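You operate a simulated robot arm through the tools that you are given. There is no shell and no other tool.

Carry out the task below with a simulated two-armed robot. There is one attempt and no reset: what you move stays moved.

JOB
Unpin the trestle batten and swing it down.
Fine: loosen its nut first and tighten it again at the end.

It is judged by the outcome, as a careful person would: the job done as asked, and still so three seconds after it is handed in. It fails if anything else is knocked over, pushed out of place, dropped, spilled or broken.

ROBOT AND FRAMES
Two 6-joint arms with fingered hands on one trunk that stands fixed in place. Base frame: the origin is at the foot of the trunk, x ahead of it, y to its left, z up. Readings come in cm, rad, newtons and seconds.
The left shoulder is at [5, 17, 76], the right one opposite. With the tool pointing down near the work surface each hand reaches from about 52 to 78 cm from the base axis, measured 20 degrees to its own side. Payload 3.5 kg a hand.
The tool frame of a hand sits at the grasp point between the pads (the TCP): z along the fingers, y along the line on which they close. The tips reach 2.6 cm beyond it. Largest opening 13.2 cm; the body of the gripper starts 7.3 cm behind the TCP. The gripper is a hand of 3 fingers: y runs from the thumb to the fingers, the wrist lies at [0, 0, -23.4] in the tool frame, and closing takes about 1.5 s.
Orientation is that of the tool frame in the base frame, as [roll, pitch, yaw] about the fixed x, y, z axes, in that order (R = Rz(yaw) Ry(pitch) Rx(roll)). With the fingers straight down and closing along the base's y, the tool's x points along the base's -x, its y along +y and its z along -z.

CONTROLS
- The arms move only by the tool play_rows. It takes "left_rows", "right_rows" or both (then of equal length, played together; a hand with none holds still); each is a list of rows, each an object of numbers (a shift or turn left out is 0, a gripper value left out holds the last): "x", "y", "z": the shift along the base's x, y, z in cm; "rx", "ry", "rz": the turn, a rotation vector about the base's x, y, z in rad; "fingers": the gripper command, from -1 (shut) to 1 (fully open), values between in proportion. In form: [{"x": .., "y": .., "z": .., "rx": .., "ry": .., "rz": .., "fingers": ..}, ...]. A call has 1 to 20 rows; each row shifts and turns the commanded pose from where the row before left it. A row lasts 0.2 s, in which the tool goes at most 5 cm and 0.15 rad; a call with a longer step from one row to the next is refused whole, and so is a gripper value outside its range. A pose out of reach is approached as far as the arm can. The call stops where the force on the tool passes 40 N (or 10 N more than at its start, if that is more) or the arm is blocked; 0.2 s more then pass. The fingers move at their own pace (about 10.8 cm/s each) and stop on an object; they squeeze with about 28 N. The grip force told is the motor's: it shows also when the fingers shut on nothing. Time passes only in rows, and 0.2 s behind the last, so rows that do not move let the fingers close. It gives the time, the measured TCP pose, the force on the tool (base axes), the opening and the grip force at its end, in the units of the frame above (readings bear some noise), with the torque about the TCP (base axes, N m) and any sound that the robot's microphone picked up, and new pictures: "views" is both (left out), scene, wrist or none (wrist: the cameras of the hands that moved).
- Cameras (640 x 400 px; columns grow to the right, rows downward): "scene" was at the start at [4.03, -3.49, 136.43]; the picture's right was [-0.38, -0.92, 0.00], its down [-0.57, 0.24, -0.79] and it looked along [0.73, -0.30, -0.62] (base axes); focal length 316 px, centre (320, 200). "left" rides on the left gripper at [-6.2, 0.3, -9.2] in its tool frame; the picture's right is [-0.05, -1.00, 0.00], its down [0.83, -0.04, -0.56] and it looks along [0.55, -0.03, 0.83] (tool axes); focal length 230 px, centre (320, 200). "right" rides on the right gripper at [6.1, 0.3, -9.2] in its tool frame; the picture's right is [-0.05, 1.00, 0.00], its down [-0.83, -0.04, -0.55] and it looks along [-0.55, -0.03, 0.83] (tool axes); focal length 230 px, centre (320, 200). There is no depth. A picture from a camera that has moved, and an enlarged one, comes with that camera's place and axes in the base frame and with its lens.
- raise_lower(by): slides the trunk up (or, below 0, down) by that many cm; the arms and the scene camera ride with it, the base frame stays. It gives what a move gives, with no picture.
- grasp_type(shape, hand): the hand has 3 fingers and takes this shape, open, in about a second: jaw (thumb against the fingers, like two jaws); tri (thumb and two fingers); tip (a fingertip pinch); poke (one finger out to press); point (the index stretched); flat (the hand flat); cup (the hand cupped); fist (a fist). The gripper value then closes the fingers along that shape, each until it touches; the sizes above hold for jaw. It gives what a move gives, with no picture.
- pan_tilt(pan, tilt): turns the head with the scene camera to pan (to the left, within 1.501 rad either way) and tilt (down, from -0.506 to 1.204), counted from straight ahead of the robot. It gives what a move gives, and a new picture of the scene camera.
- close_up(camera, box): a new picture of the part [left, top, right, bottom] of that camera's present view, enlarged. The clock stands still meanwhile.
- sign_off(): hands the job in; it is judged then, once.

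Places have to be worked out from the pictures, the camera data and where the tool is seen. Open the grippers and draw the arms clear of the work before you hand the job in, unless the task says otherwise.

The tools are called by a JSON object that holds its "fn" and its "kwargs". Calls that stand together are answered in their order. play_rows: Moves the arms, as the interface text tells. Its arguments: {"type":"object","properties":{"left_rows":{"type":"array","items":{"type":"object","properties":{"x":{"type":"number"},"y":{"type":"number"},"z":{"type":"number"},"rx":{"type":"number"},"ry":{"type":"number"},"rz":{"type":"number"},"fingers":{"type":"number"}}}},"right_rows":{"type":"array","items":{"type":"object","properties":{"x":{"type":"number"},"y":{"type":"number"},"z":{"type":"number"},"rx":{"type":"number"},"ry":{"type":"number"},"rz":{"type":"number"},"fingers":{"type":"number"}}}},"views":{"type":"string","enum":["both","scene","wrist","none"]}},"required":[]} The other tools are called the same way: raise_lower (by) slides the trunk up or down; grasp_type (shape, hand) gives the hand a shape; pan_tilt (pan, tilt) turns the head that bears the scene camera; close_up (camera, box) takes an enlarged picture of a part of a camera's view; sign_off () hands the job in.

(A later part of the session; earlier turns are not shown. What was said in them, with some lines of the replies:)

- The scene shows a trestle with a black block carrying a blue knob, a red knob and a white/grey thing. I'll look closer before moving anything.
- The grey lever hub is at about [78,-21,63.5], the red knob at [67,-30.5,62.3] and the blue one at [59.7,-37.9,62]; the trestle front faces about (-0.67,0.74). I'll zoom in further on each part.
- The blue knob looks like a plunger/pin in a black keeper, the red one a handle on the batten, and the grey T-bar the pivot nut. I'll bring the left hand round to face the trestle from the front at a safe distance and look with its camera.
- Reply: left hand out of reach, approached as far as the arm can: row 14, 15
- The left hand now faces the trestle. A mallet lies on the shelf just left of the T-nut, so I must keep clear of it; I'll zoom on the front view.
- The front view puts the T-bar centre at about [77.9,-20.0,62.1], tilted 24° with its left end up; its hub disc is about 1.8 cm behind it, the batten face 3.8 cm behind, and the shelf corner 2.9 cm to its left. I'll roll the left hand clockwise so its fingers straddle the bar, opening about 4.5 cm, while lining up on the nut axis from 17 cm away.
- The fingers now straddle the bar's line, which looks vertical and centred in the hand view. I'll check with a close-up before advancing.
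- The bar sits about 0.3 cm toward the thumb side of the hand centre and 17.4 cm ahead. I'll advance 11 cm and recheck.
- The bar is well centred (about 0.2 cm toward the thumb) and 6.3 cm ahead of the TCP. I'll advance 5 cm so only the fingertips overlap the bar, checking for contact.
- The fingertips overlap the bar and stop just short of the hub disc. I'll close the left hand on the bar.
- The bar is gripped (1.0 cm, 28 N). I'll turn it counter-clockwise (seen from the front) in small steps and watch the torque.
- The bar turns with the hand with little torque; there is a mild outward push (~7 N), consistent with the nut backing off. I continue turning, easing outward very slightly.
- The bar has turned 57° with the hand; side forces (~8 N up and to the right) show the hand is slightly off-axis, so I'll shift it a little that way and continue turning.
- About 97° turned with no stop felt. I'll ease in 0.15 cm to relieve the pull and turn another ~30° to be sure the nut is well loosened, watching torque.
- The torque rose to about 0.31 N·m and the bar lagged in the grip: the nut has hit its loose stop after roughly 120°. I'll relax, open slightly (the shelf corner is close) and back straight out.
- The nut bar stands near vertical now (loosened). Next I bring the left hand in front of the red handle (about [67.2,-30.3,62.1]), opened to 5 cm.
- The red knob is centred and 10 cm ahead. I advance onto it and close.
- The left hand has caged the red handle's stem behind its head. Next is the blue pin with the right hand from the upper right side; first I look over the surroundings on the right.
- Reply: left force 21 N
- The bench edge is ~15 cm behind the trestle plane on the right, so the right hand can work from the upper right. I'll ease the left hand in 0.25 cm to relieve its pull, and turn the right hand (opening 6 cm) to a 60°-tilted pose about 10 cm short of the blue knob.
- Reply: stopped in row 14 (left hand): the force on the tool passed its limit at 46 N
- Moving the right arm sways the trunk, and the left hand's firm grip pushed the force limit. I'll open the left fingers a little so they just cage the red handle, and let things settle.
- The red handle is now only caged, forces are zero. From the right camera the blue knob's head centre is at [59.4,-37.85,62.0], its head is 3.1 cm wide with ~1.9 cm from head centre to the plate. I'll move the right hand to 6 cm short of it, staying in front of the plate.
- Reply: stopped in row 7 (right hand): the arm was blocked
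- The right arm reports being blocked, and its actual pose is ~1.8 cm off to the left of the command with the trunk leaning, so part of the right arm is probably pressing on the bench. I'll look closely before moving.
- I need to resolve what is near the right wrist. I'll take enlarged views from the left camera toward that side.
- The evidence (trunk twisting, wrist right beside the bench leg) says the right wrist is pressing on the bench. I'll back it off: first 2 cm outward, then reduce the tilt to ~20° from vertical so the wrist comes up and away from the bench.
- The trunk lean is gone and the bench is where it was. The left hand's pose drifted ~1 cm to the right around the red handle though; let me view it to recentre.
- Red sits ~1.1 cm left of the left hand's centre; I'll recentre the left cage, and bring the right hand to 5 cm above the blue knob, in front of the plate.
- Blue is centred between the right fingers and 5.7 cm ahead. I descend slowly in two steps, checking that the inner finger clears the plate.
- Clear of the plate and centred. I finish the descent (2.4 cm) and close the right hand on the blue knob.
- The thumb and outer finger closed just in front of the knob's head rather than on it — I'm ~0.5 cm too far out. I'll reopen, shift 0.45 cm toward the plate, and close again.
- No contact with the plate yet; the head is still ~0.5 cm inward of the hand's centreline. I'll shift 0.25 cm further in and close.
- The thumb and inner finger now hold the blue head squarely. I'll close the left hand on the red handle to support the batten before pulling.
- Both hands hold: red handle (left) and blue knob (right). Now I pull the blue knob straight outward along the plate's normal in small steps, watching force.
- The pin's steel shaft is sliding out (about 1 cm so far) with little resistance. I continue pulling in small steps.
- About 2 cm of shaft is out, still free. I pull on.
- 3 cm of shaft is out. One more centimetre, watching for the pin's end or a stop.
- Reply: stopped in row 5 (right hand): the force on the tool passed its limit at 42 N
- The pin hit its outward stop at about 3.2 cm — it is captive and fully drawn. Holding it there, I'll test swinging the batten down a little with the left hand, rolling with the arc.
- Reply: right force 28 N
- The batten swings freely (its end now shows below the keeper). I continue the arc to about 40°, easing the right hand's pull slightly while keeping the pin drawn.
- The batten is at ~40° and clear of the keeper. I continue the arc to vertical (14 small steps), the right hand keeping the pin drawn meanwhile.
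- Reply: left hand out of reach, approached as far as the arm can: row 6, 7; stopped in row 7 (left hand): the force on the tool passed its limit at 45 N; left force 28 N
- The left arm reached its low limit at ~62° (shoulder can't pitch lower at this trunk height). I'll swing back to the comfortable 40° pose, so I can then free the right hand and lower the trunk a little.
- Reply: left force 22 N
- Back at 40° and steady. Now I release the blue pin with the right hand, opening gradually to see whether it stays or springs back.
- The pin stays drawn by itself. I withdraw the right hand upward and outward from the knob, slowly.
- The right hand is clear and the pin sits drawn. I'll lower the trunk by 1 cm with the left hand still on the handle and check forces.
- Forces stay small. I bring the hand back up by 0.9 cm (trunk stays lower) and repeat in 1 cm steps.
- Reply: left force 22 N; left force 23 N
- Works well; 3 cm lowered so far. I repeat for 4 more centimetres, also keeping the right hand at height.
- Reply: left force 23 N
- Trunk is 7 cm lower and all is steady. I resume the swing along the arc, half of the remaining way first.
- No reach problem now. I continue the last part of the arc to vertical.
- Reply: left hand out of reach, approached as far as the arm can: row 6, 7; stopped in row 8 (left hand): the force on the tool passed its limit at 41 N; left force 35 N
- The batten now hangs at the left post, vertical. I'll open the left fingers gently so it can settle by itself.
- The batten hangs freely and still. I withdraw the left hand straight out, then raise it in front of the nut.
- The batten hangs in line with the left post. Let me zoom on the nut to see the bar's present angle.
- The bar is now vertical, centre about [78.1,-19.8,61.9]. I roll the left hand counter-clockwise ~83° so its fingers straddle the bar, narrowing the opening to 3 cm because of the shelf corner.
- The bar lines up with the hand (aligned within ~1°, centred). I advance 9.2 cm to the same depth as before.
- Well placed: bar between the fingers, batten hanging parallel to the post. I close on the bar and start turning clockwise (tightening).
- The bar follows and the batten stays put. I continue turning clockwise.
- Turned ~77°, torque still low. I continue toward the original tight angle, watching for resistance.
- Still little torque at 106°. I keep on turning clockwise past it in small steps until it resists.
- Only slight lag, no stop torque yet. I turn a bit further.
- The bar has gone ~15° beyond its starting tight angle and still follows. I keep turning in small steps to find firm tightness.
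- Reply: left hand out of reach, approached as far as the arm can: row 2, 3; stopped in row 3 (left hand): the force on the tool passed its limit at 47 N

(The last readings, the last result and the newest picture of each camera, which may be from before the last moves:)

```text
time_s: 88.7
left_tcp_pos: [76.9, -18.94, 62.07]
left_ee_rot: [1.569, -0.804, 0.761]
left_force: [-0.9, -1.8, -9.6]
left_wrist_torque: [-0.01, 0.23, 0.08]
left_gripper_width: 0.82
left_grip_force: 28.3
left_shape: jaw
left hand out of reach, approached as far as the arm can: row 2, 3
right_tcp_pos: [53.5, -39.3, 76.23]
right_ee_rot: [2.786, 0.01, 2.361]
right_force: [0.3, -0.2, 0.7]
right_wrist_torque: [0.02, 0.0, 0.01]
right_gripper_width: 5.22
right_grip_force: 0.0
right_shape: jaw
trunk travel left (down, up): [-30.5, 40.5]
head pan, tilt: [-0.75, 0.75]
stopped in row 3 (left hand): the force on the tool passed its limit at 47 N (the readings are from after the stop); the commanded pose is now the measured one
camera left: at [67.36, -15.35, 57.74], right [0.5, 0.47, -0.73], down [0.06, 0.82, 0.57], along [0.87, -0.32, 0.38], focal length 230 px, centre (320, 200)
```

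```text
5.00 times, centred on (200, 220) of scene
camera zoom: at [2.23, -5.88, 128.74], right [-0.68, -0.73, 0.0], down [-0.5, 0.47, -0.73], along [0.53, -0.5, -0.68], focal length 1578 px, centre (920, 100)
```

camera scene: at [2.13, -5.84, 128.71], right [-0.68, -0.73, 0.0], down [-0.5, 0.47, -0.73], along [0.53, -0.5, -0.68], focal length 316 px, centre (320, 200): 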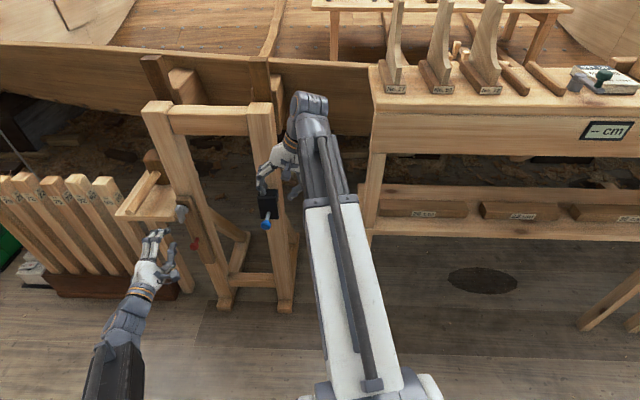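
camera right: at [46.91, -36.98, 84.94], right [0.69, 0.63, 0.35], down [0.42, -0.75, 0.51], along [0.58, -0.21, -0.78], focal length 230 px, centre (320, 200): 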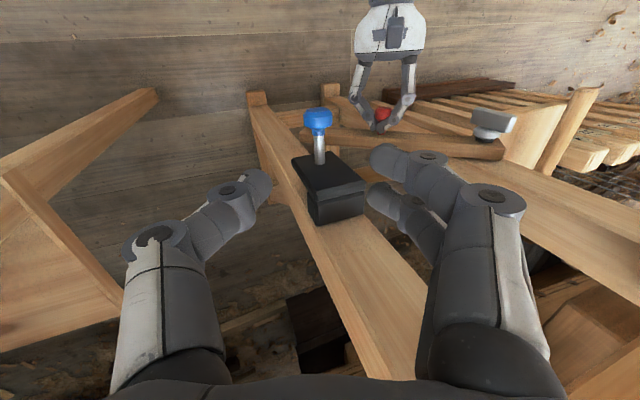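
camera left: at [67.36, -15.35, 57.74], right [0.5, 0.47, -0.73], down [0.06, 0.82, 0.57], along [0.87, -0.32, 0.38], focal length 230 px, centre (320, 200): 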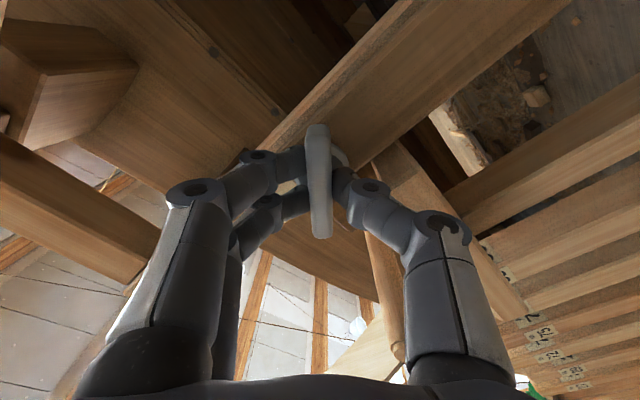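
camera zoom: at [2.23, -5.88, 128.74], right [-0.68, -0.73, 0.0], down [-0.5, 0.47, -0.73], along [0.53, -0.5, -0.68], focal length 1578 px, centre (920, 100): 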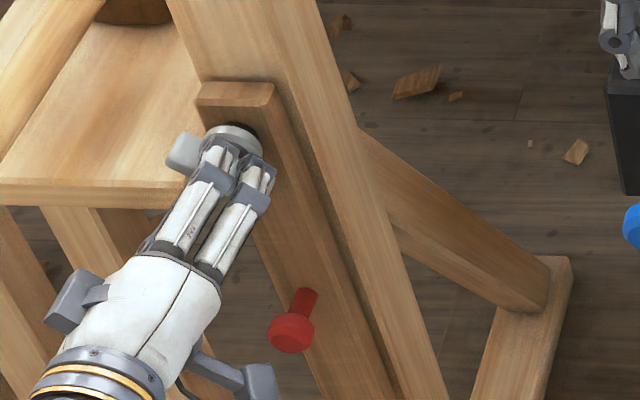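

The wrist hit its roll limit about 20° past the original tight angle, with the bar now resisting (about 0.17 N·m and lagging in the grip). I'll release, back out straight and inspect the bar angle.

{"fn": "play_rows", "kwargs": {"left_rows": [{"rx": -0.0346, "ry": 0.0361}, {"fingers": -0.75}, {"fingers": -0.6}, {}, {"x": -0.69, "y": 0.72}, {"x": -0.69, "y": 0.72}, {"x": -0.69, "y": 0.72}, {"x": -0.69, "y": 0.72}, {"x": -0.69, "y": 0.72}, {"x": -1.0, "y": 1.05}, {"x": -1.0, "y": 1.05}, {"x": -1.0, "y": 1.05}, {"x": -1.0, "y": 1.05}, {}], "views": "both"}}

{"fn": "close_up", "kwargs": {"camera": "scene", "box": [160, 185, 220, 225]}}

{"fn": "close_up", "kwargs": {"camera": "left", "box": [220, 40, 420, 220]}}

```text
time_s: 91.7
left_tcp_pos: [69.49, -11.18, 62.29]
left_ee_rot: [1.563, -0.756, 0.763]
left_force: [0.6, -1.1, 0.0]
left_wrist_torque: [-0.01, 0.0, 0.0]
left_gripper_width: 2.63
left_grip_force: 0.1
left_shape: jaw
right_tcp_pos: [53.41, -39.28, 76.26]
right_ee_rot: [2.785, 0.009, 2.361]
right_force: [-0.3, -0.3, -0.4]
right_wrist_torque: [-0.02, 0.03, -0.01]
right_gripper_width: 5.23
right_grip_force: 0.1
right_shape: jaw
trunk travel left (down, up): [-30.5, 40.5]
head pan, tilt: [-0.75, 0.75]
camera scene: at [2.13, -5.84, 128.71], right [-0.68, -0.73, 0.0], down [-0.5, 0.47, -0.73], along [0.53, -0.5, -0.68], focal length 316 px, centre (320, 200)
camera left: at [59.78, -7.64, 58.19], right [0.47, 0.44, -0.76], down [0.08, 0.84, 0.54], along [0.88, -0.31, 0.36], focal length 230 px, centre (320, 200)
```

scene: 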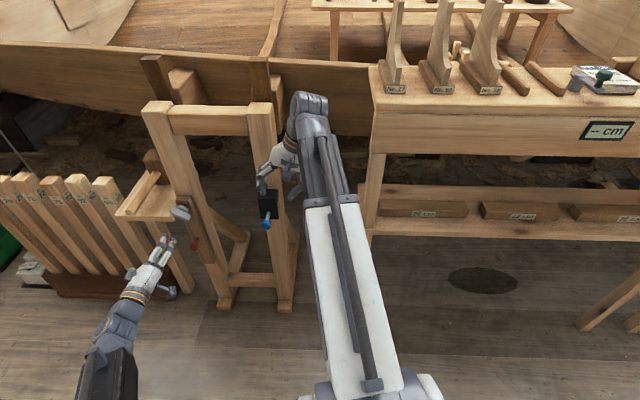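
left: 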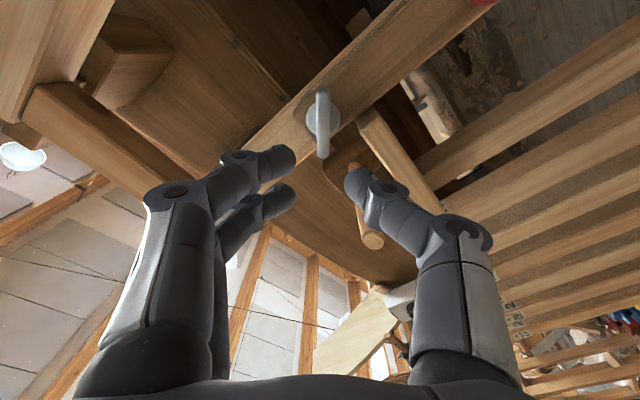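

```text
10.00 times, centred on (190, 205) of scene
camera zoom: at [2.13, -5.84, 128.71], right [-0.68, -0.73, 0.0], down [-0.5, 0.47, -0.73], along [0.53, -0.5, -0.68], focal length 3155 px, centre (1620, 150)
```

zoom: 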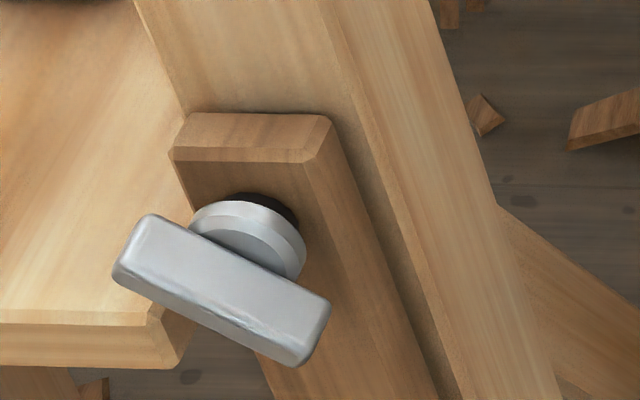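

```text
2.22 times, centred on (320, 130) of left
camera zoom: at [59.78, -7.64, 58.19], right [0.47, 0.44, -0.76], down [0.08, 0.84, 0.54], along [0.88, -0.31, 0.36], focal length 511 px, centre (320, 356)
```

zoom: 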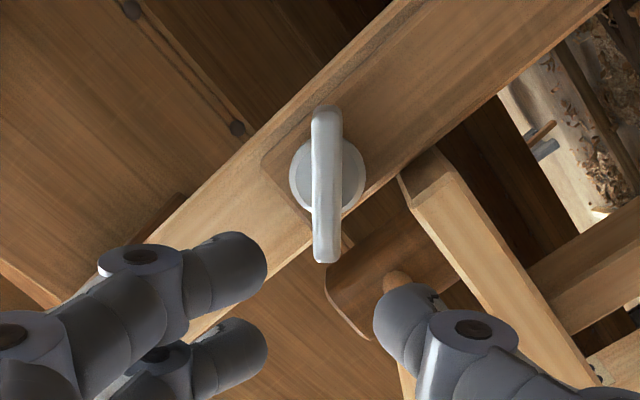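

The bar is now at 40° below horizontal, 16° past its original tight position, and the batten hangs still. To be sure it's firm, I'll regrip with the hand rolled half a turn and test for more tightening.

{"fn": "play_rows", "kwargs": {"left_rows": [{"rx": -0.1, "ry": 0.1043}, {"rx": -0.1, "ry": 0.1043}, {"rx": -0.1, "ry": 0.1043}, {"rx": -0.1, "ry": 0.1043}, {"rx": -0.1, "ry": 0.1043}, {"rx": -0.1, "ry": 0.1043}, {"rx": -0.1, "ry": 0.1043}, {"rx": -0.1, "ry": 0.1043}, {"rx": -0.1, "ry": 0.1043}, {"rx": -0.1, "ry": 0.1043}, {"rx": -0.1, "ry": 0.1043}, {"rx": -0.1, "ry": 0.1043}, {"rx": -0.1, "ry": 0.1043}, {"rx": -0.1, "ry": 0.1043}, {"rx": -0.1, "ry": 0.1043}, {"rx": -0.1, "ry": 0.1043}, {"rx": -0.1, "ry": 0.1043}, {"rx": -0.1, "ry": 0.1043}, {}], "views": "wrist"}}

```text
time_s: 95.7
left_tcp_pos: [69.57, -11.09, 62.17]
left_ee_rot: [-1.578, 1.296, -2.379]
left_force: [-0.8, -0.9, 0.5]
left_wrist_torque: [-0.01, 0.04, -0.03]
left_gripper_width: 2.63
left_grip_force: 0.0
left_shape: jaw
right_tcp_pos: [53.31, -39.21, 76.21]
right_ee_rot: [2.785, 0.01, 2.362]
right_force: [0.0, -0.3, 0.5]
right_wrist_torque: [0.01, -0.04, -0.02]
right_gripper_width: 5.25
right_grip_force: 0.0
right_shape: jaw
trunk travel left (down, up): [-30.5, 40.5]
head pan, tilt: [-0.75, 0.75]
camera left: at [64.52, -3.09, 68.07], right [-0.68, -0.66, 0.32], down [-0.58, 0.21, -0.79], along [0.45, -0.72, -0.53], focal length 230 px, centre (320, 200)
```

left: 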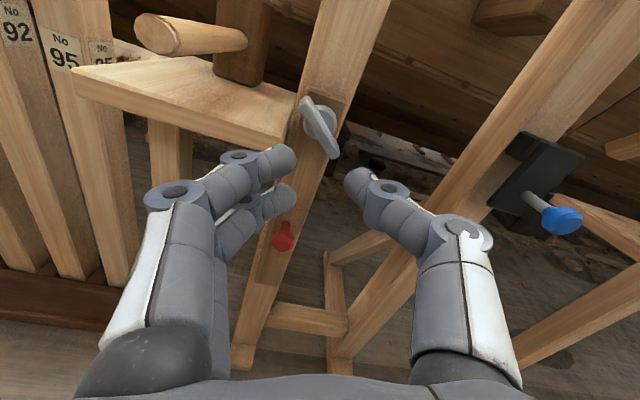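

Roll is feasible so far. I continue the last ~34°.

{"fn": "play_rows", "kwargs": {"left_rows": [{"rx": -0.1, "ry": 0.1043}, {"rx": -0.1, "ry": 0.1043}, {"rx": -0.1, "ry": 0.1043}, {"rx": -0.1, "ry": 0.1043}, {"rx": -0.01, "ry": 0.01}, {}], "views": "wrist"}}

{"fn": "close_up", "kwargs": {"camera": "left", "box": [220, 40, 420, 220]}}

```text
time_s: 97.1
left_tcp_pos: [69.53, -11.11, 62.32]
left_ee_rot: [-1.578, 0.703, -2.379]
left_force: [0.2, 0.4, 0.4]
left_wrist_torque: [0.03, -0.02, 0.02]
left_gripper_width: 2.61
left_grip_force: 0.0
left_shape: jaw
right_tcp_pos: [53.25, -39.2, 76.28]
right_ee_rot: [2.785, 0.012, 2.363]
right_force: [0.2, 0.1, 0.5]
right_wrist_torque: [0.03, 0.0, 0.0]
right_gripper_width: 5.22
right_grip_force: 0.0
right_shape: jaw
trunk travel left (down, up): [-30.5, 40.5]
head pan, tilt: [-0.75, 0.75]
camera left: at [66.6, -1.07, 65.99], right [-0.43, -0.42, 0.8], down [-0.86, -0.06, -0.5], along [0.26, -0.9, -0.34], focal length 230 px, centre (320, 200)
```

left: 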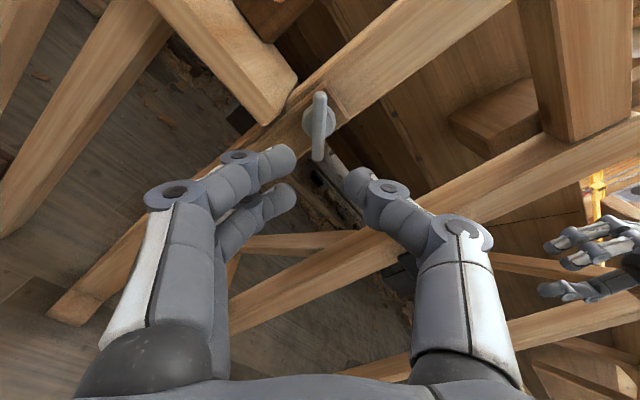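

```text
2.22 times, centred on (320, 130) of left
camera zoom: at [66.6, -1.07, 65.99], right [-0.43, -0.42, 0.8], down [-0.86, -0.06, -0.5], along [0.26, -0.9, -0.34], focal length 511 px, centre (320, 356)
```

zoom: 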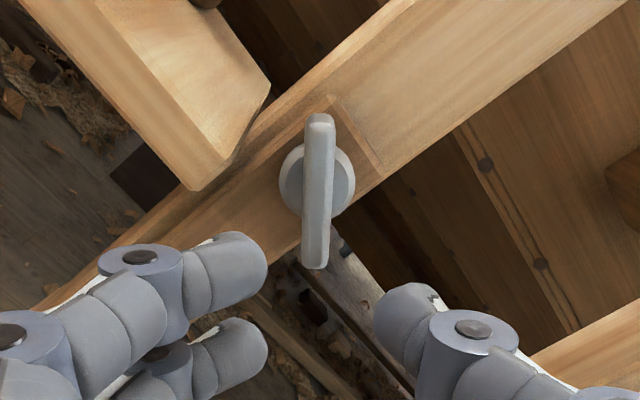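

Aligned with the bar again (within ~1°). I advance 11 cm onto it, keeping the small opening.

{"fn": "play_rows", "kwargs": {"left_rows": [{"x": 0.84, "y": -0.86, "z": -0.01}, {"x": 0.84, "y": -0.86, "z": -0.01}, {"x": 0.84, "y": -0.86, "z": -0.01}, {"x": 0.84, "y": -0.86, "z": -0.02}, {"x": 0.84, "y": -0.86, "z": -0.02}, {"x": 0.84, "y": -0.86, "z": -0.02}, {"x": 0.84, "y": -0.86, "z": -0.02}, {"x": 0.84, "y": -0.86}, {"x": 0.5, "y": -0.48}, {"x": 0.5, "y": -0.48}, {}], "views": "wrist"}}

{"fn": "close_up", "kwargs": {"camera": "left", "box": [220, 70, 420, 250]}}

{"fn": "close_up", "kwargs": {"camera": "scene", "box": [150, 180, 230, 240]}}

```text
time_s: 99.5
left_tcp_pos: [77.12, -18.92, 62.15]
left_ee_rot: [-1.578, 0.701, -2.378]
left_force: [-0.1, -1.0, 1.0]
left_wrist_torque: [-0.02, 0.0, -0.01]
left_gripper_width: 2.63
left_grip_force: 0.0
left_shape: jaw
right_tcp_pos: [53.29, -39.27, 76.3]
right_ee_rot: [2.784, 0.011, 2.361]
right_force: [0.1, 0.0, 0.4]
right_wrist_torque: [0.02, 0.01, -0.01]
right_gripper_width: 5.23
right_grip_force: 0.1
right_shape: jaw
trunk travel left (down, up): [-30.5, 40.5]
head pan, tilt: [-0.75, 0.75]
camera left: at [74.38, -8.93, 65.88], right [-0.43, -0.42, 0.8], down [-0.86, -0.06, -0.5], along [0.26, -0.9, -0.34], focal length 230 px, centre (320, 200)
```

left: 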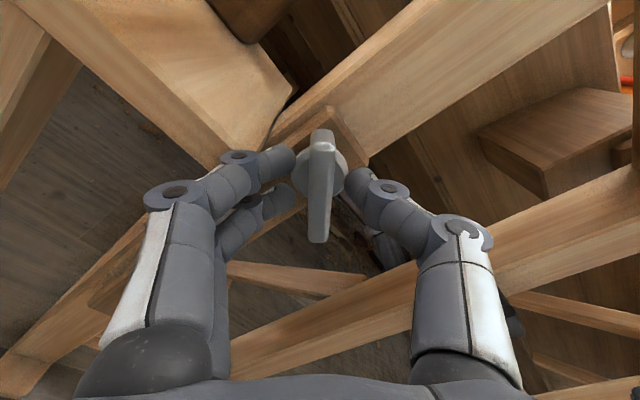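

```text
2.22 times, centred on (320, 160) of left
camera zoom: at [74.38, -8.93, 65.88], right [-0.43, -0.42, 0.8], down [-0.86, -0.06, -0.5], along [0.26, -0.9, -0.34], focal length 511 px, centre (320, 289)
```

zoom: 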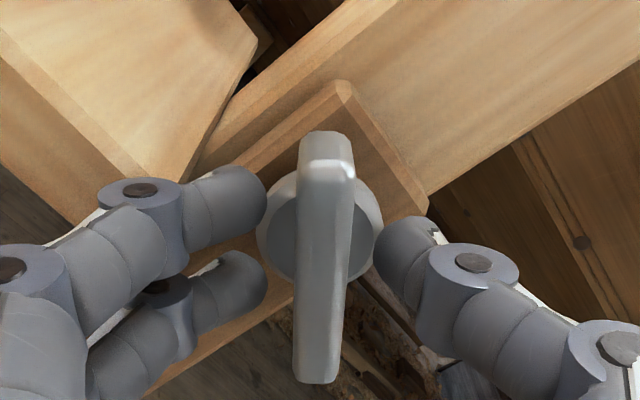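

```text
6.67 times, centred on (190, 210) of scene
camera zoom: at [2.13, -5.84, 128.71], right [-0.68, -0.73, 0.0], down [-0.5, 0.47, -0.73], along [0.53, -0.5, -0.68], focal length 2104 px, centre (1187, 133)
```

zoom: 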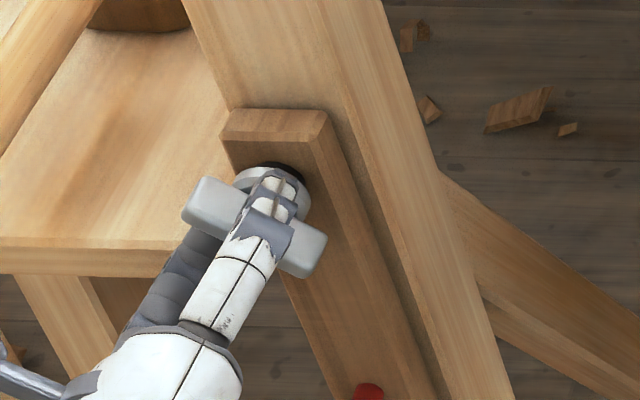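

In place, no contact with the shelf. I close and turn clockwise in small steps, watching the torque.

{"fn": "play_rows", "kwargs": {"left_rows": [{"fingers": -0.75}, {"fingers": -1}, {}, {}, {"rx": 0.0346, "ry": -0.0361}, {"rx": 0.0346, "ry": -0.0361}, {"rx": 0.0346, "ry": -0.0361}, {"rx": 0.0346, "ry": -0.0361}, {}], "views": "wrist"}}

{"fn": "close_up", "kwargs": {"camera": "left", "box": [220, 70, 420, 250]}}

```text
time_s: 101.5
left_tcp_pos: [77.16, -18.88, 61.97]
left_ee_rot: [-1.579, 0.902, -2.381]
left_force: [-5.1, 6.0, -5.1]
left_wrist_torque: [-0.26, 0.49, -0.08]
left_gripper_width: 0.99
left_grip_force: 28.2
left_shape: jaw
right_tcp_pos: [53.48, -39.25, 76.29]
right_ee_rot: [2.784, 0.011, 2.364]
right_force: [-0.6, -0.1, 0.6]
right_wrist_torque: [-0.01, -0.01, -0.02]
right_gripper_width: 5.24
right_grip_force: 0.0
right_shape: jaw
trunk travel left (down, up): [-30.5, 40.5]
head pan, tilt: [-0.75, 0.75]
camera left: at [73.75, -9.45, 66.73], right [-0.54, -0.53, 0.66], down [-0.78, 0.02, -0.62], along [0.31, -0.85, -0.42], focal length 230 px, centre (320, 200)
```

left: 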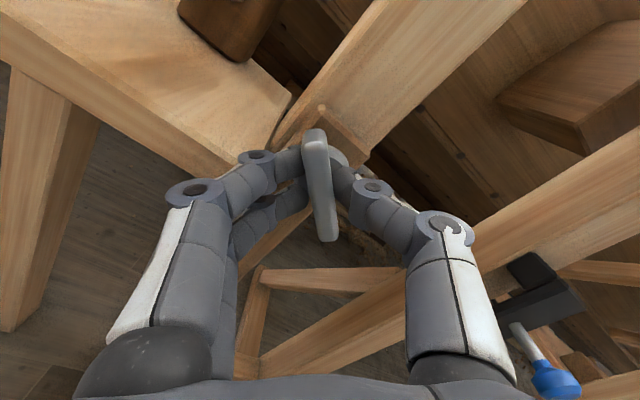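

```text
2.22 times, centred on (320, 160) of left
camera zoom: at [73.75, -9.45, 66.73], right [-0.54, -0.53, 0.66], down [-0.78, 0.02, -0.62], along [0.31, -0.85, -0.42], focal length 511 px, centre (320, 289)
```

zoom: 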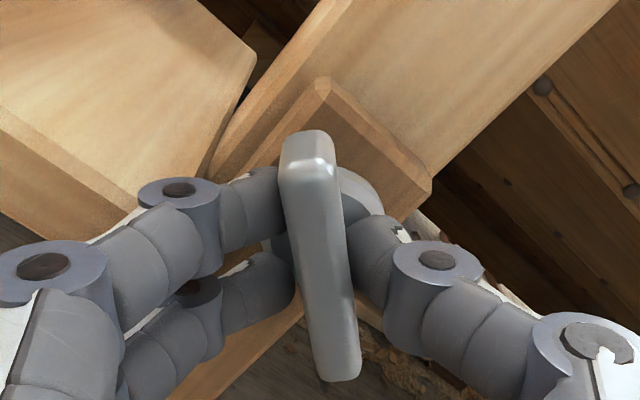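

The torque jumped to ~0.5 N·m and the bar stays put while the hand turns: the nut is firmly tight. I relax, open slightly and back straight out.

{"fn": "play_rows", "kwargs": {"left_rows": [{"rx": -0.0519, "ry": 0.0541}, {"rx": -0.0519, "ry": 0.0541}, {"fingers": -0.8}, {"fingers": -0.6}, {}, {"x": -0.69, "y": 0.72}, {"x": -0.69, "y": 0.72}, {"x": -0.69, "y": 0.72}, {"x": -0.69, "y": 0.72}, {"x": -0.69, "y": 0.72}, {"x": -1.2, "y": 1.25}, {"x": -1.2, "y": 1.25}, {"x": -1.2, "y": 1.25}, {"x": -1.2, "y": 1.25}, {"x": -1.2, "y": 1.25}, {}], "views": "both"}}

{"fn": "close_up", "kwargs": {"camera": "scene", "box": [100, 150, 320, 330]}}

{"fn": "close_up", "kwargs": {"camera": "scene", "box": [160, 185, 220, 225]}}

```text
time_s: 104.9
left_tcp_pos: [67.81, -9.07, 62.18]
left_ee_rot: [-1.576, 0.755, -2.379]
left_force: [-0.6, 0.2, -0.4]
left_wrist_torque: [-0.02, 0.0, -0.03]
left_gripper_width: 2.58
left_grip_force: 0.1
left_shape: jaw
right_tcp_pos: [53.37, -39.21, 76.31]
right_ee_rot: [2.785, 0.012, 2.36]
right_force: [-0.3, 0.1, 0.7]
right_wrist_torque: [-0.01, 0.01, -0.01]
right_gripper_width: 5.23
right_grip_force: 0.0
right_shape: jaw
trunk travel left (down, up): [-30.5, 40.5]
head pan, tilt: [-0.75, 0.75]
camera scene: at [2.13, -5.84, 128.71], right [-0.68, -0.73, 0.0], down [-0.5, 0.47, -0.73], along [0.53, -0.5, -0.68], focal length 316 px, centre (320, 200)
camera left: at [64.83, 0.82, 66.18], right [-0.46, -0.45, 0.76], down [-0.84, -0.04, -0.53], along [0.27, -0.89, -0.36], focal length 230 px, centre (320, 200)
```

scene: 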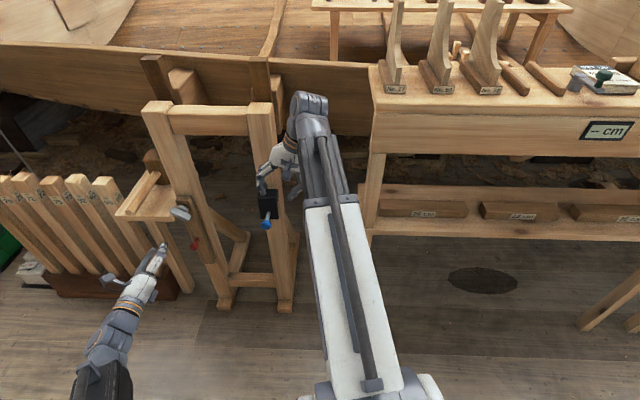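
left: 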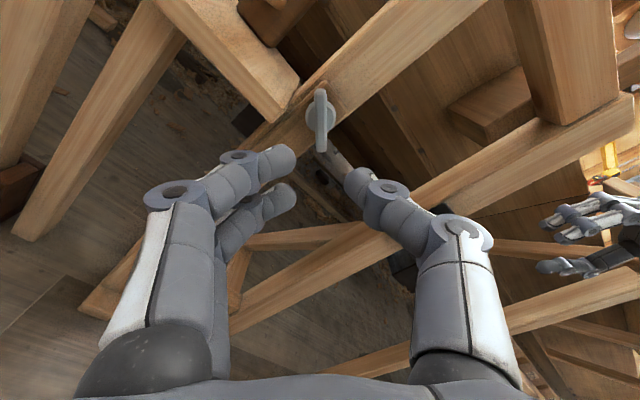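

```text
2.22 times, centred on (210, 240) of scene
camera zoom: at [2.13, -5.84, 128.71], right [-0.68, -0.73, 0.0], down [-0.5, 0.47, -0.73], along [0.53, -0.5, -0.68], focal length 701 px, centre (564, 111)
```

zoom: 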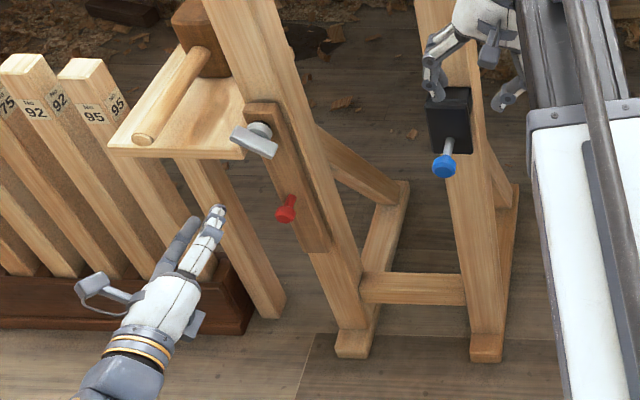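

```text
10.00 times, centred on (190, 205) of scene
camera zoom: at [2.13, -5.84, 128.71], right [-0.68, -0.73, 0.0], down [-0.5, 0.47, -0.73], along [0.53, -0.5, -0.68], focal length 3155 px, centre (1620, 150)
```

zoom: 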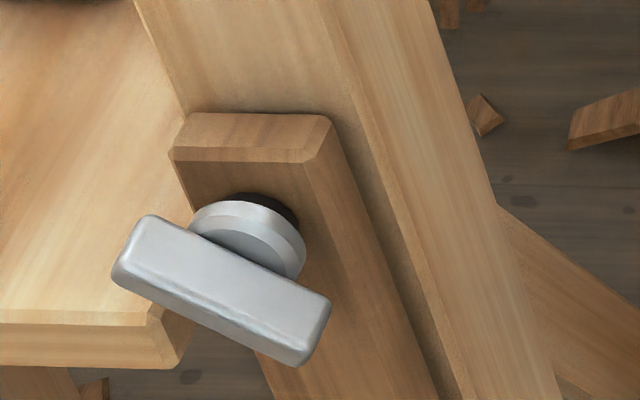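

Everything is as wanted: pin drawn, batten hanging, nut tight at a firm stop. I now draw both arms well clear of the trestle and open the hands.

{"fn": "play_rows", "kwargs": {"left_rows": [{"x": -0.8, "y": 0.8, "z": 0.8}, {"x": -0.8, "y": 0.8, "z": 0.8}, {"x": -0.8, "y": 0.8, "z": 0.8, "rx": 0.054, "ry": -0.0563}, {"x": -0.8, "y": 0.8, "z": 0.8, "rx": 0.054, "ry": -0.0563}, {"x": -0.8, "y": 0.8, "z": 0.8, "rx": 0.054, "ry": -0.0563}, {"x": -0.8, "y": 0.8, "z": 0.8, "rx": 0.054, "ry": -0.0563}, {"x": -0.8, "y": 0.8, "z": 0.8, "rx": 0.054, "ry": -0.0563}, {"x": -0.8, "y": 0.8, "z": 0.8, "rx": 0.054, "ry": -0.0563}, {"rx": 0.054, "ry": -0.0563}, {"rx": 0.054, "ry": -0.0563}, {"fingers": 1}, {}, {}, {}], "right_rows": [{"x": -0.5, "y": 0.5, "z": 0.5}, {"x": -0.5, "y": 0.5, "z": 0.5}, {"x": -0.6, "y": 0.62, "z": 0.5}, {"x": -0.6, "y": 0.62, "z": 0.5}, {"x": -0.6, "y": 0.62, "z": 0.5}, {"x": -0.6, "y": 0.62, "z": 0.5}, {"x": -0.6, "y": 0.62, "z": 0.5}, {"x": -0.6, "y": 0.62, "z": 0.5}, {"x": -0.6, "y": 0.62, "z": 0.5}, {"x": -0.6, "y": 0.62, "z": 0.5}, {"fingers": 1}, {}, {}, {}], "views": "both"}}

{"fn": "pan_tilt", "kwargs": {"pan": -0.393, "tilt": 0.665}}

{"fn": "close_up", "kwargs": {"camera": "scene", "box": [200, 150, 440, 340]}}

```text
time_s: 107.9
left_tcp_pos: [61.45, -2.67, 68.54]
left_ee_rot: [-1.575, 1.378, -2.378]
left_force: [0.2, -0.3, 0.5]
left_wrist_torque: [-0.03, -0.01, 0.02]
left_gripper_width: 13.19
left_grip_force: 0.0
left_shape: jaw
right_tcp_pos: [47.64, -33.26, 81.29]
right_ee_rot: [2.786, 0.01, 2.362]
right_force: [-0.8, 0.6, -0.9]
right_wrist_torque: [0.03, 0.0, -0.02]
right_gripper_width: 13.19
right_grip_force: 0.0
right_shape: jaw
trunk travel left (down, up): [-30.5, 40.5]
head pan, tilt: [-0.75, 0.75]
camera scene: at [2.13, -5.83, 128.71], right [-0.68, -0.73, 0.0], down [-0.5, 0.47, -0.73], along [0.53, -0.5, -0.68], focal length 316 px, centre (320, 200)
camera right: at [41.05, -30.87, 89.99], right [0.69, 0.63, 0.35], down [0.42, -0.75, 0.51], along [0.59, -0.21, -0.78], focal length 230 px, centre (320, 200)
camera left: at [56.04, 4.99, 74.45], right [-0.7, -0.68, 0.24], down [-0.53, 0.26, -0.81], along [0.48, -0.69, -0.54], focal length 230 px, centre (320, 200)
```

scene: 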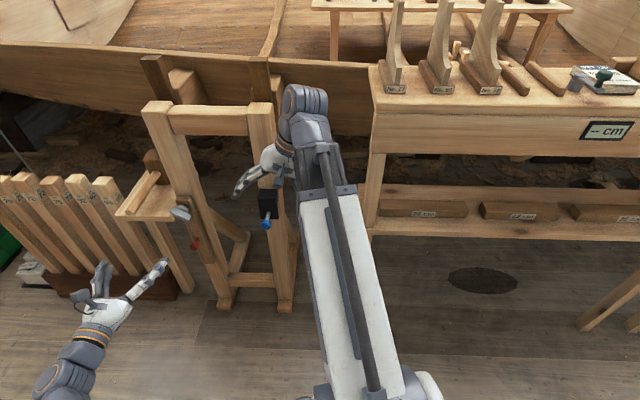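
right: 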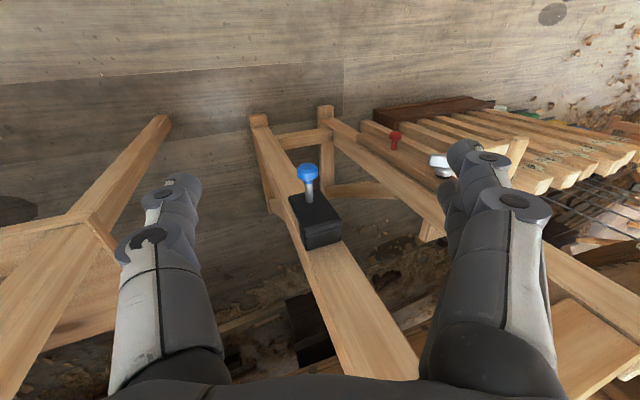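
left: 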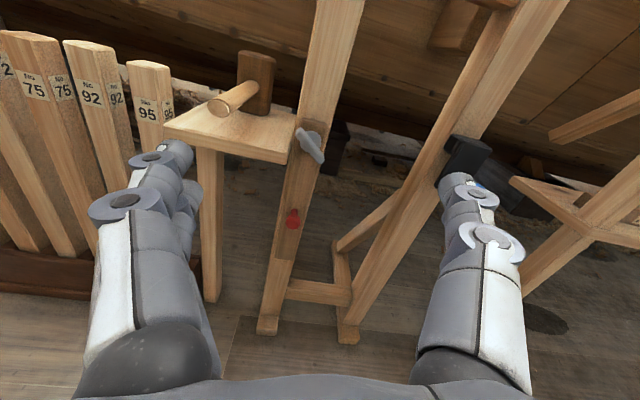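

```text
time_s: 108.8
left_tcp_pos: [61.33, -2.78, 68.45]
left_ee_rot: [-1.577, 1.377, -2.377]
left_force: [-0.1, -0.6, -1.0]
left_wrist_torque: [0.0, -0.01, 0.03]
left_gripper_width: 13.18
left_grip_force: 0.1
left_shape: jaw
right_tcp_pos: [47.63, -33.33, 81.34]
right_ee_rot: [2.787, 0.01, 2.361]
right_force: [-0.5, -0.1, -0.5]
right_wrist_torque: [-0.02, 0.0, -0.01]
right_gripper_width: 13.21
right_grip_force: 0.1
right_shape: jaw
trunk travel left (down, up): [-30.5, 40.5]
head pan, tilt: [-0.393, 0.665]
camera scene: at [4.03, -3.49, 129.43], right [-0.38, -0.92, 0.0], down [-0.57, 0.24, -0.79], along [0.73, -0.3, -0.62], focal length 316 px, centre (320, 200)
```

scene: 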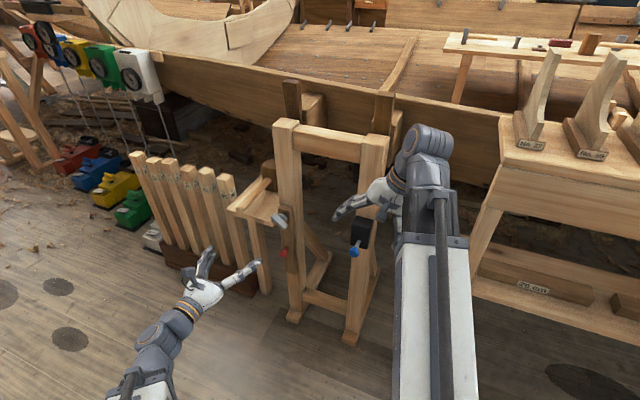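

```text
2.11 times, centred on (320, 245) of scene
camera zoom: at [4.03, -3.49, 129.43], right [-0.38, -0.92, 0.0], down [-0.57, 0.24, -0.79], along [0.73, -0.3, -0.62], focal length 664 px, centre (320, 105)
```

zoom: 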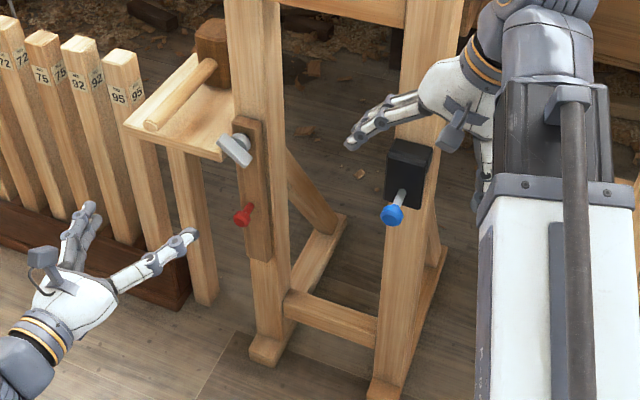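

The final views show the batten hanging down in line with the post, the nut bar at its tight stop and the pin drawn. The mallet, shelf and bench are undisturbed, and both hands are open and clear, so I hand the job in.

{"fn": "sign_off", "kwargs": {}}

```text
The job is handed in.
```

The batten is unpinned and swung down, and its nut is tight again. I handed the job in with both hands open and clear of the trestle.

- **Nut loosened:** I turned the grey T-bar nut about 115° counter-clockwise, to its loose stop, before touching the pin.
- **Pin:** The blue pin is drawn about 3.2 cm to its outward stop. It stays out by itself and is still held in its keeper.
- **Batten:** I lowered it by the red handle under control, and it now hangs straight down along the left post.
- **Nut tightened:** I turned the nut clockwise to a firm stop, about 16° past where it started.

The right arm pressed against the bench for about five seconds while I was lining up on the pin. I backed it off, and the bench looked unmoved in the pictures afterwards. The mallet and shelf also look undisturbed.

I lowered the trunk 7 cm so the left arm could reach the bottom of the swing, and left it at that height.
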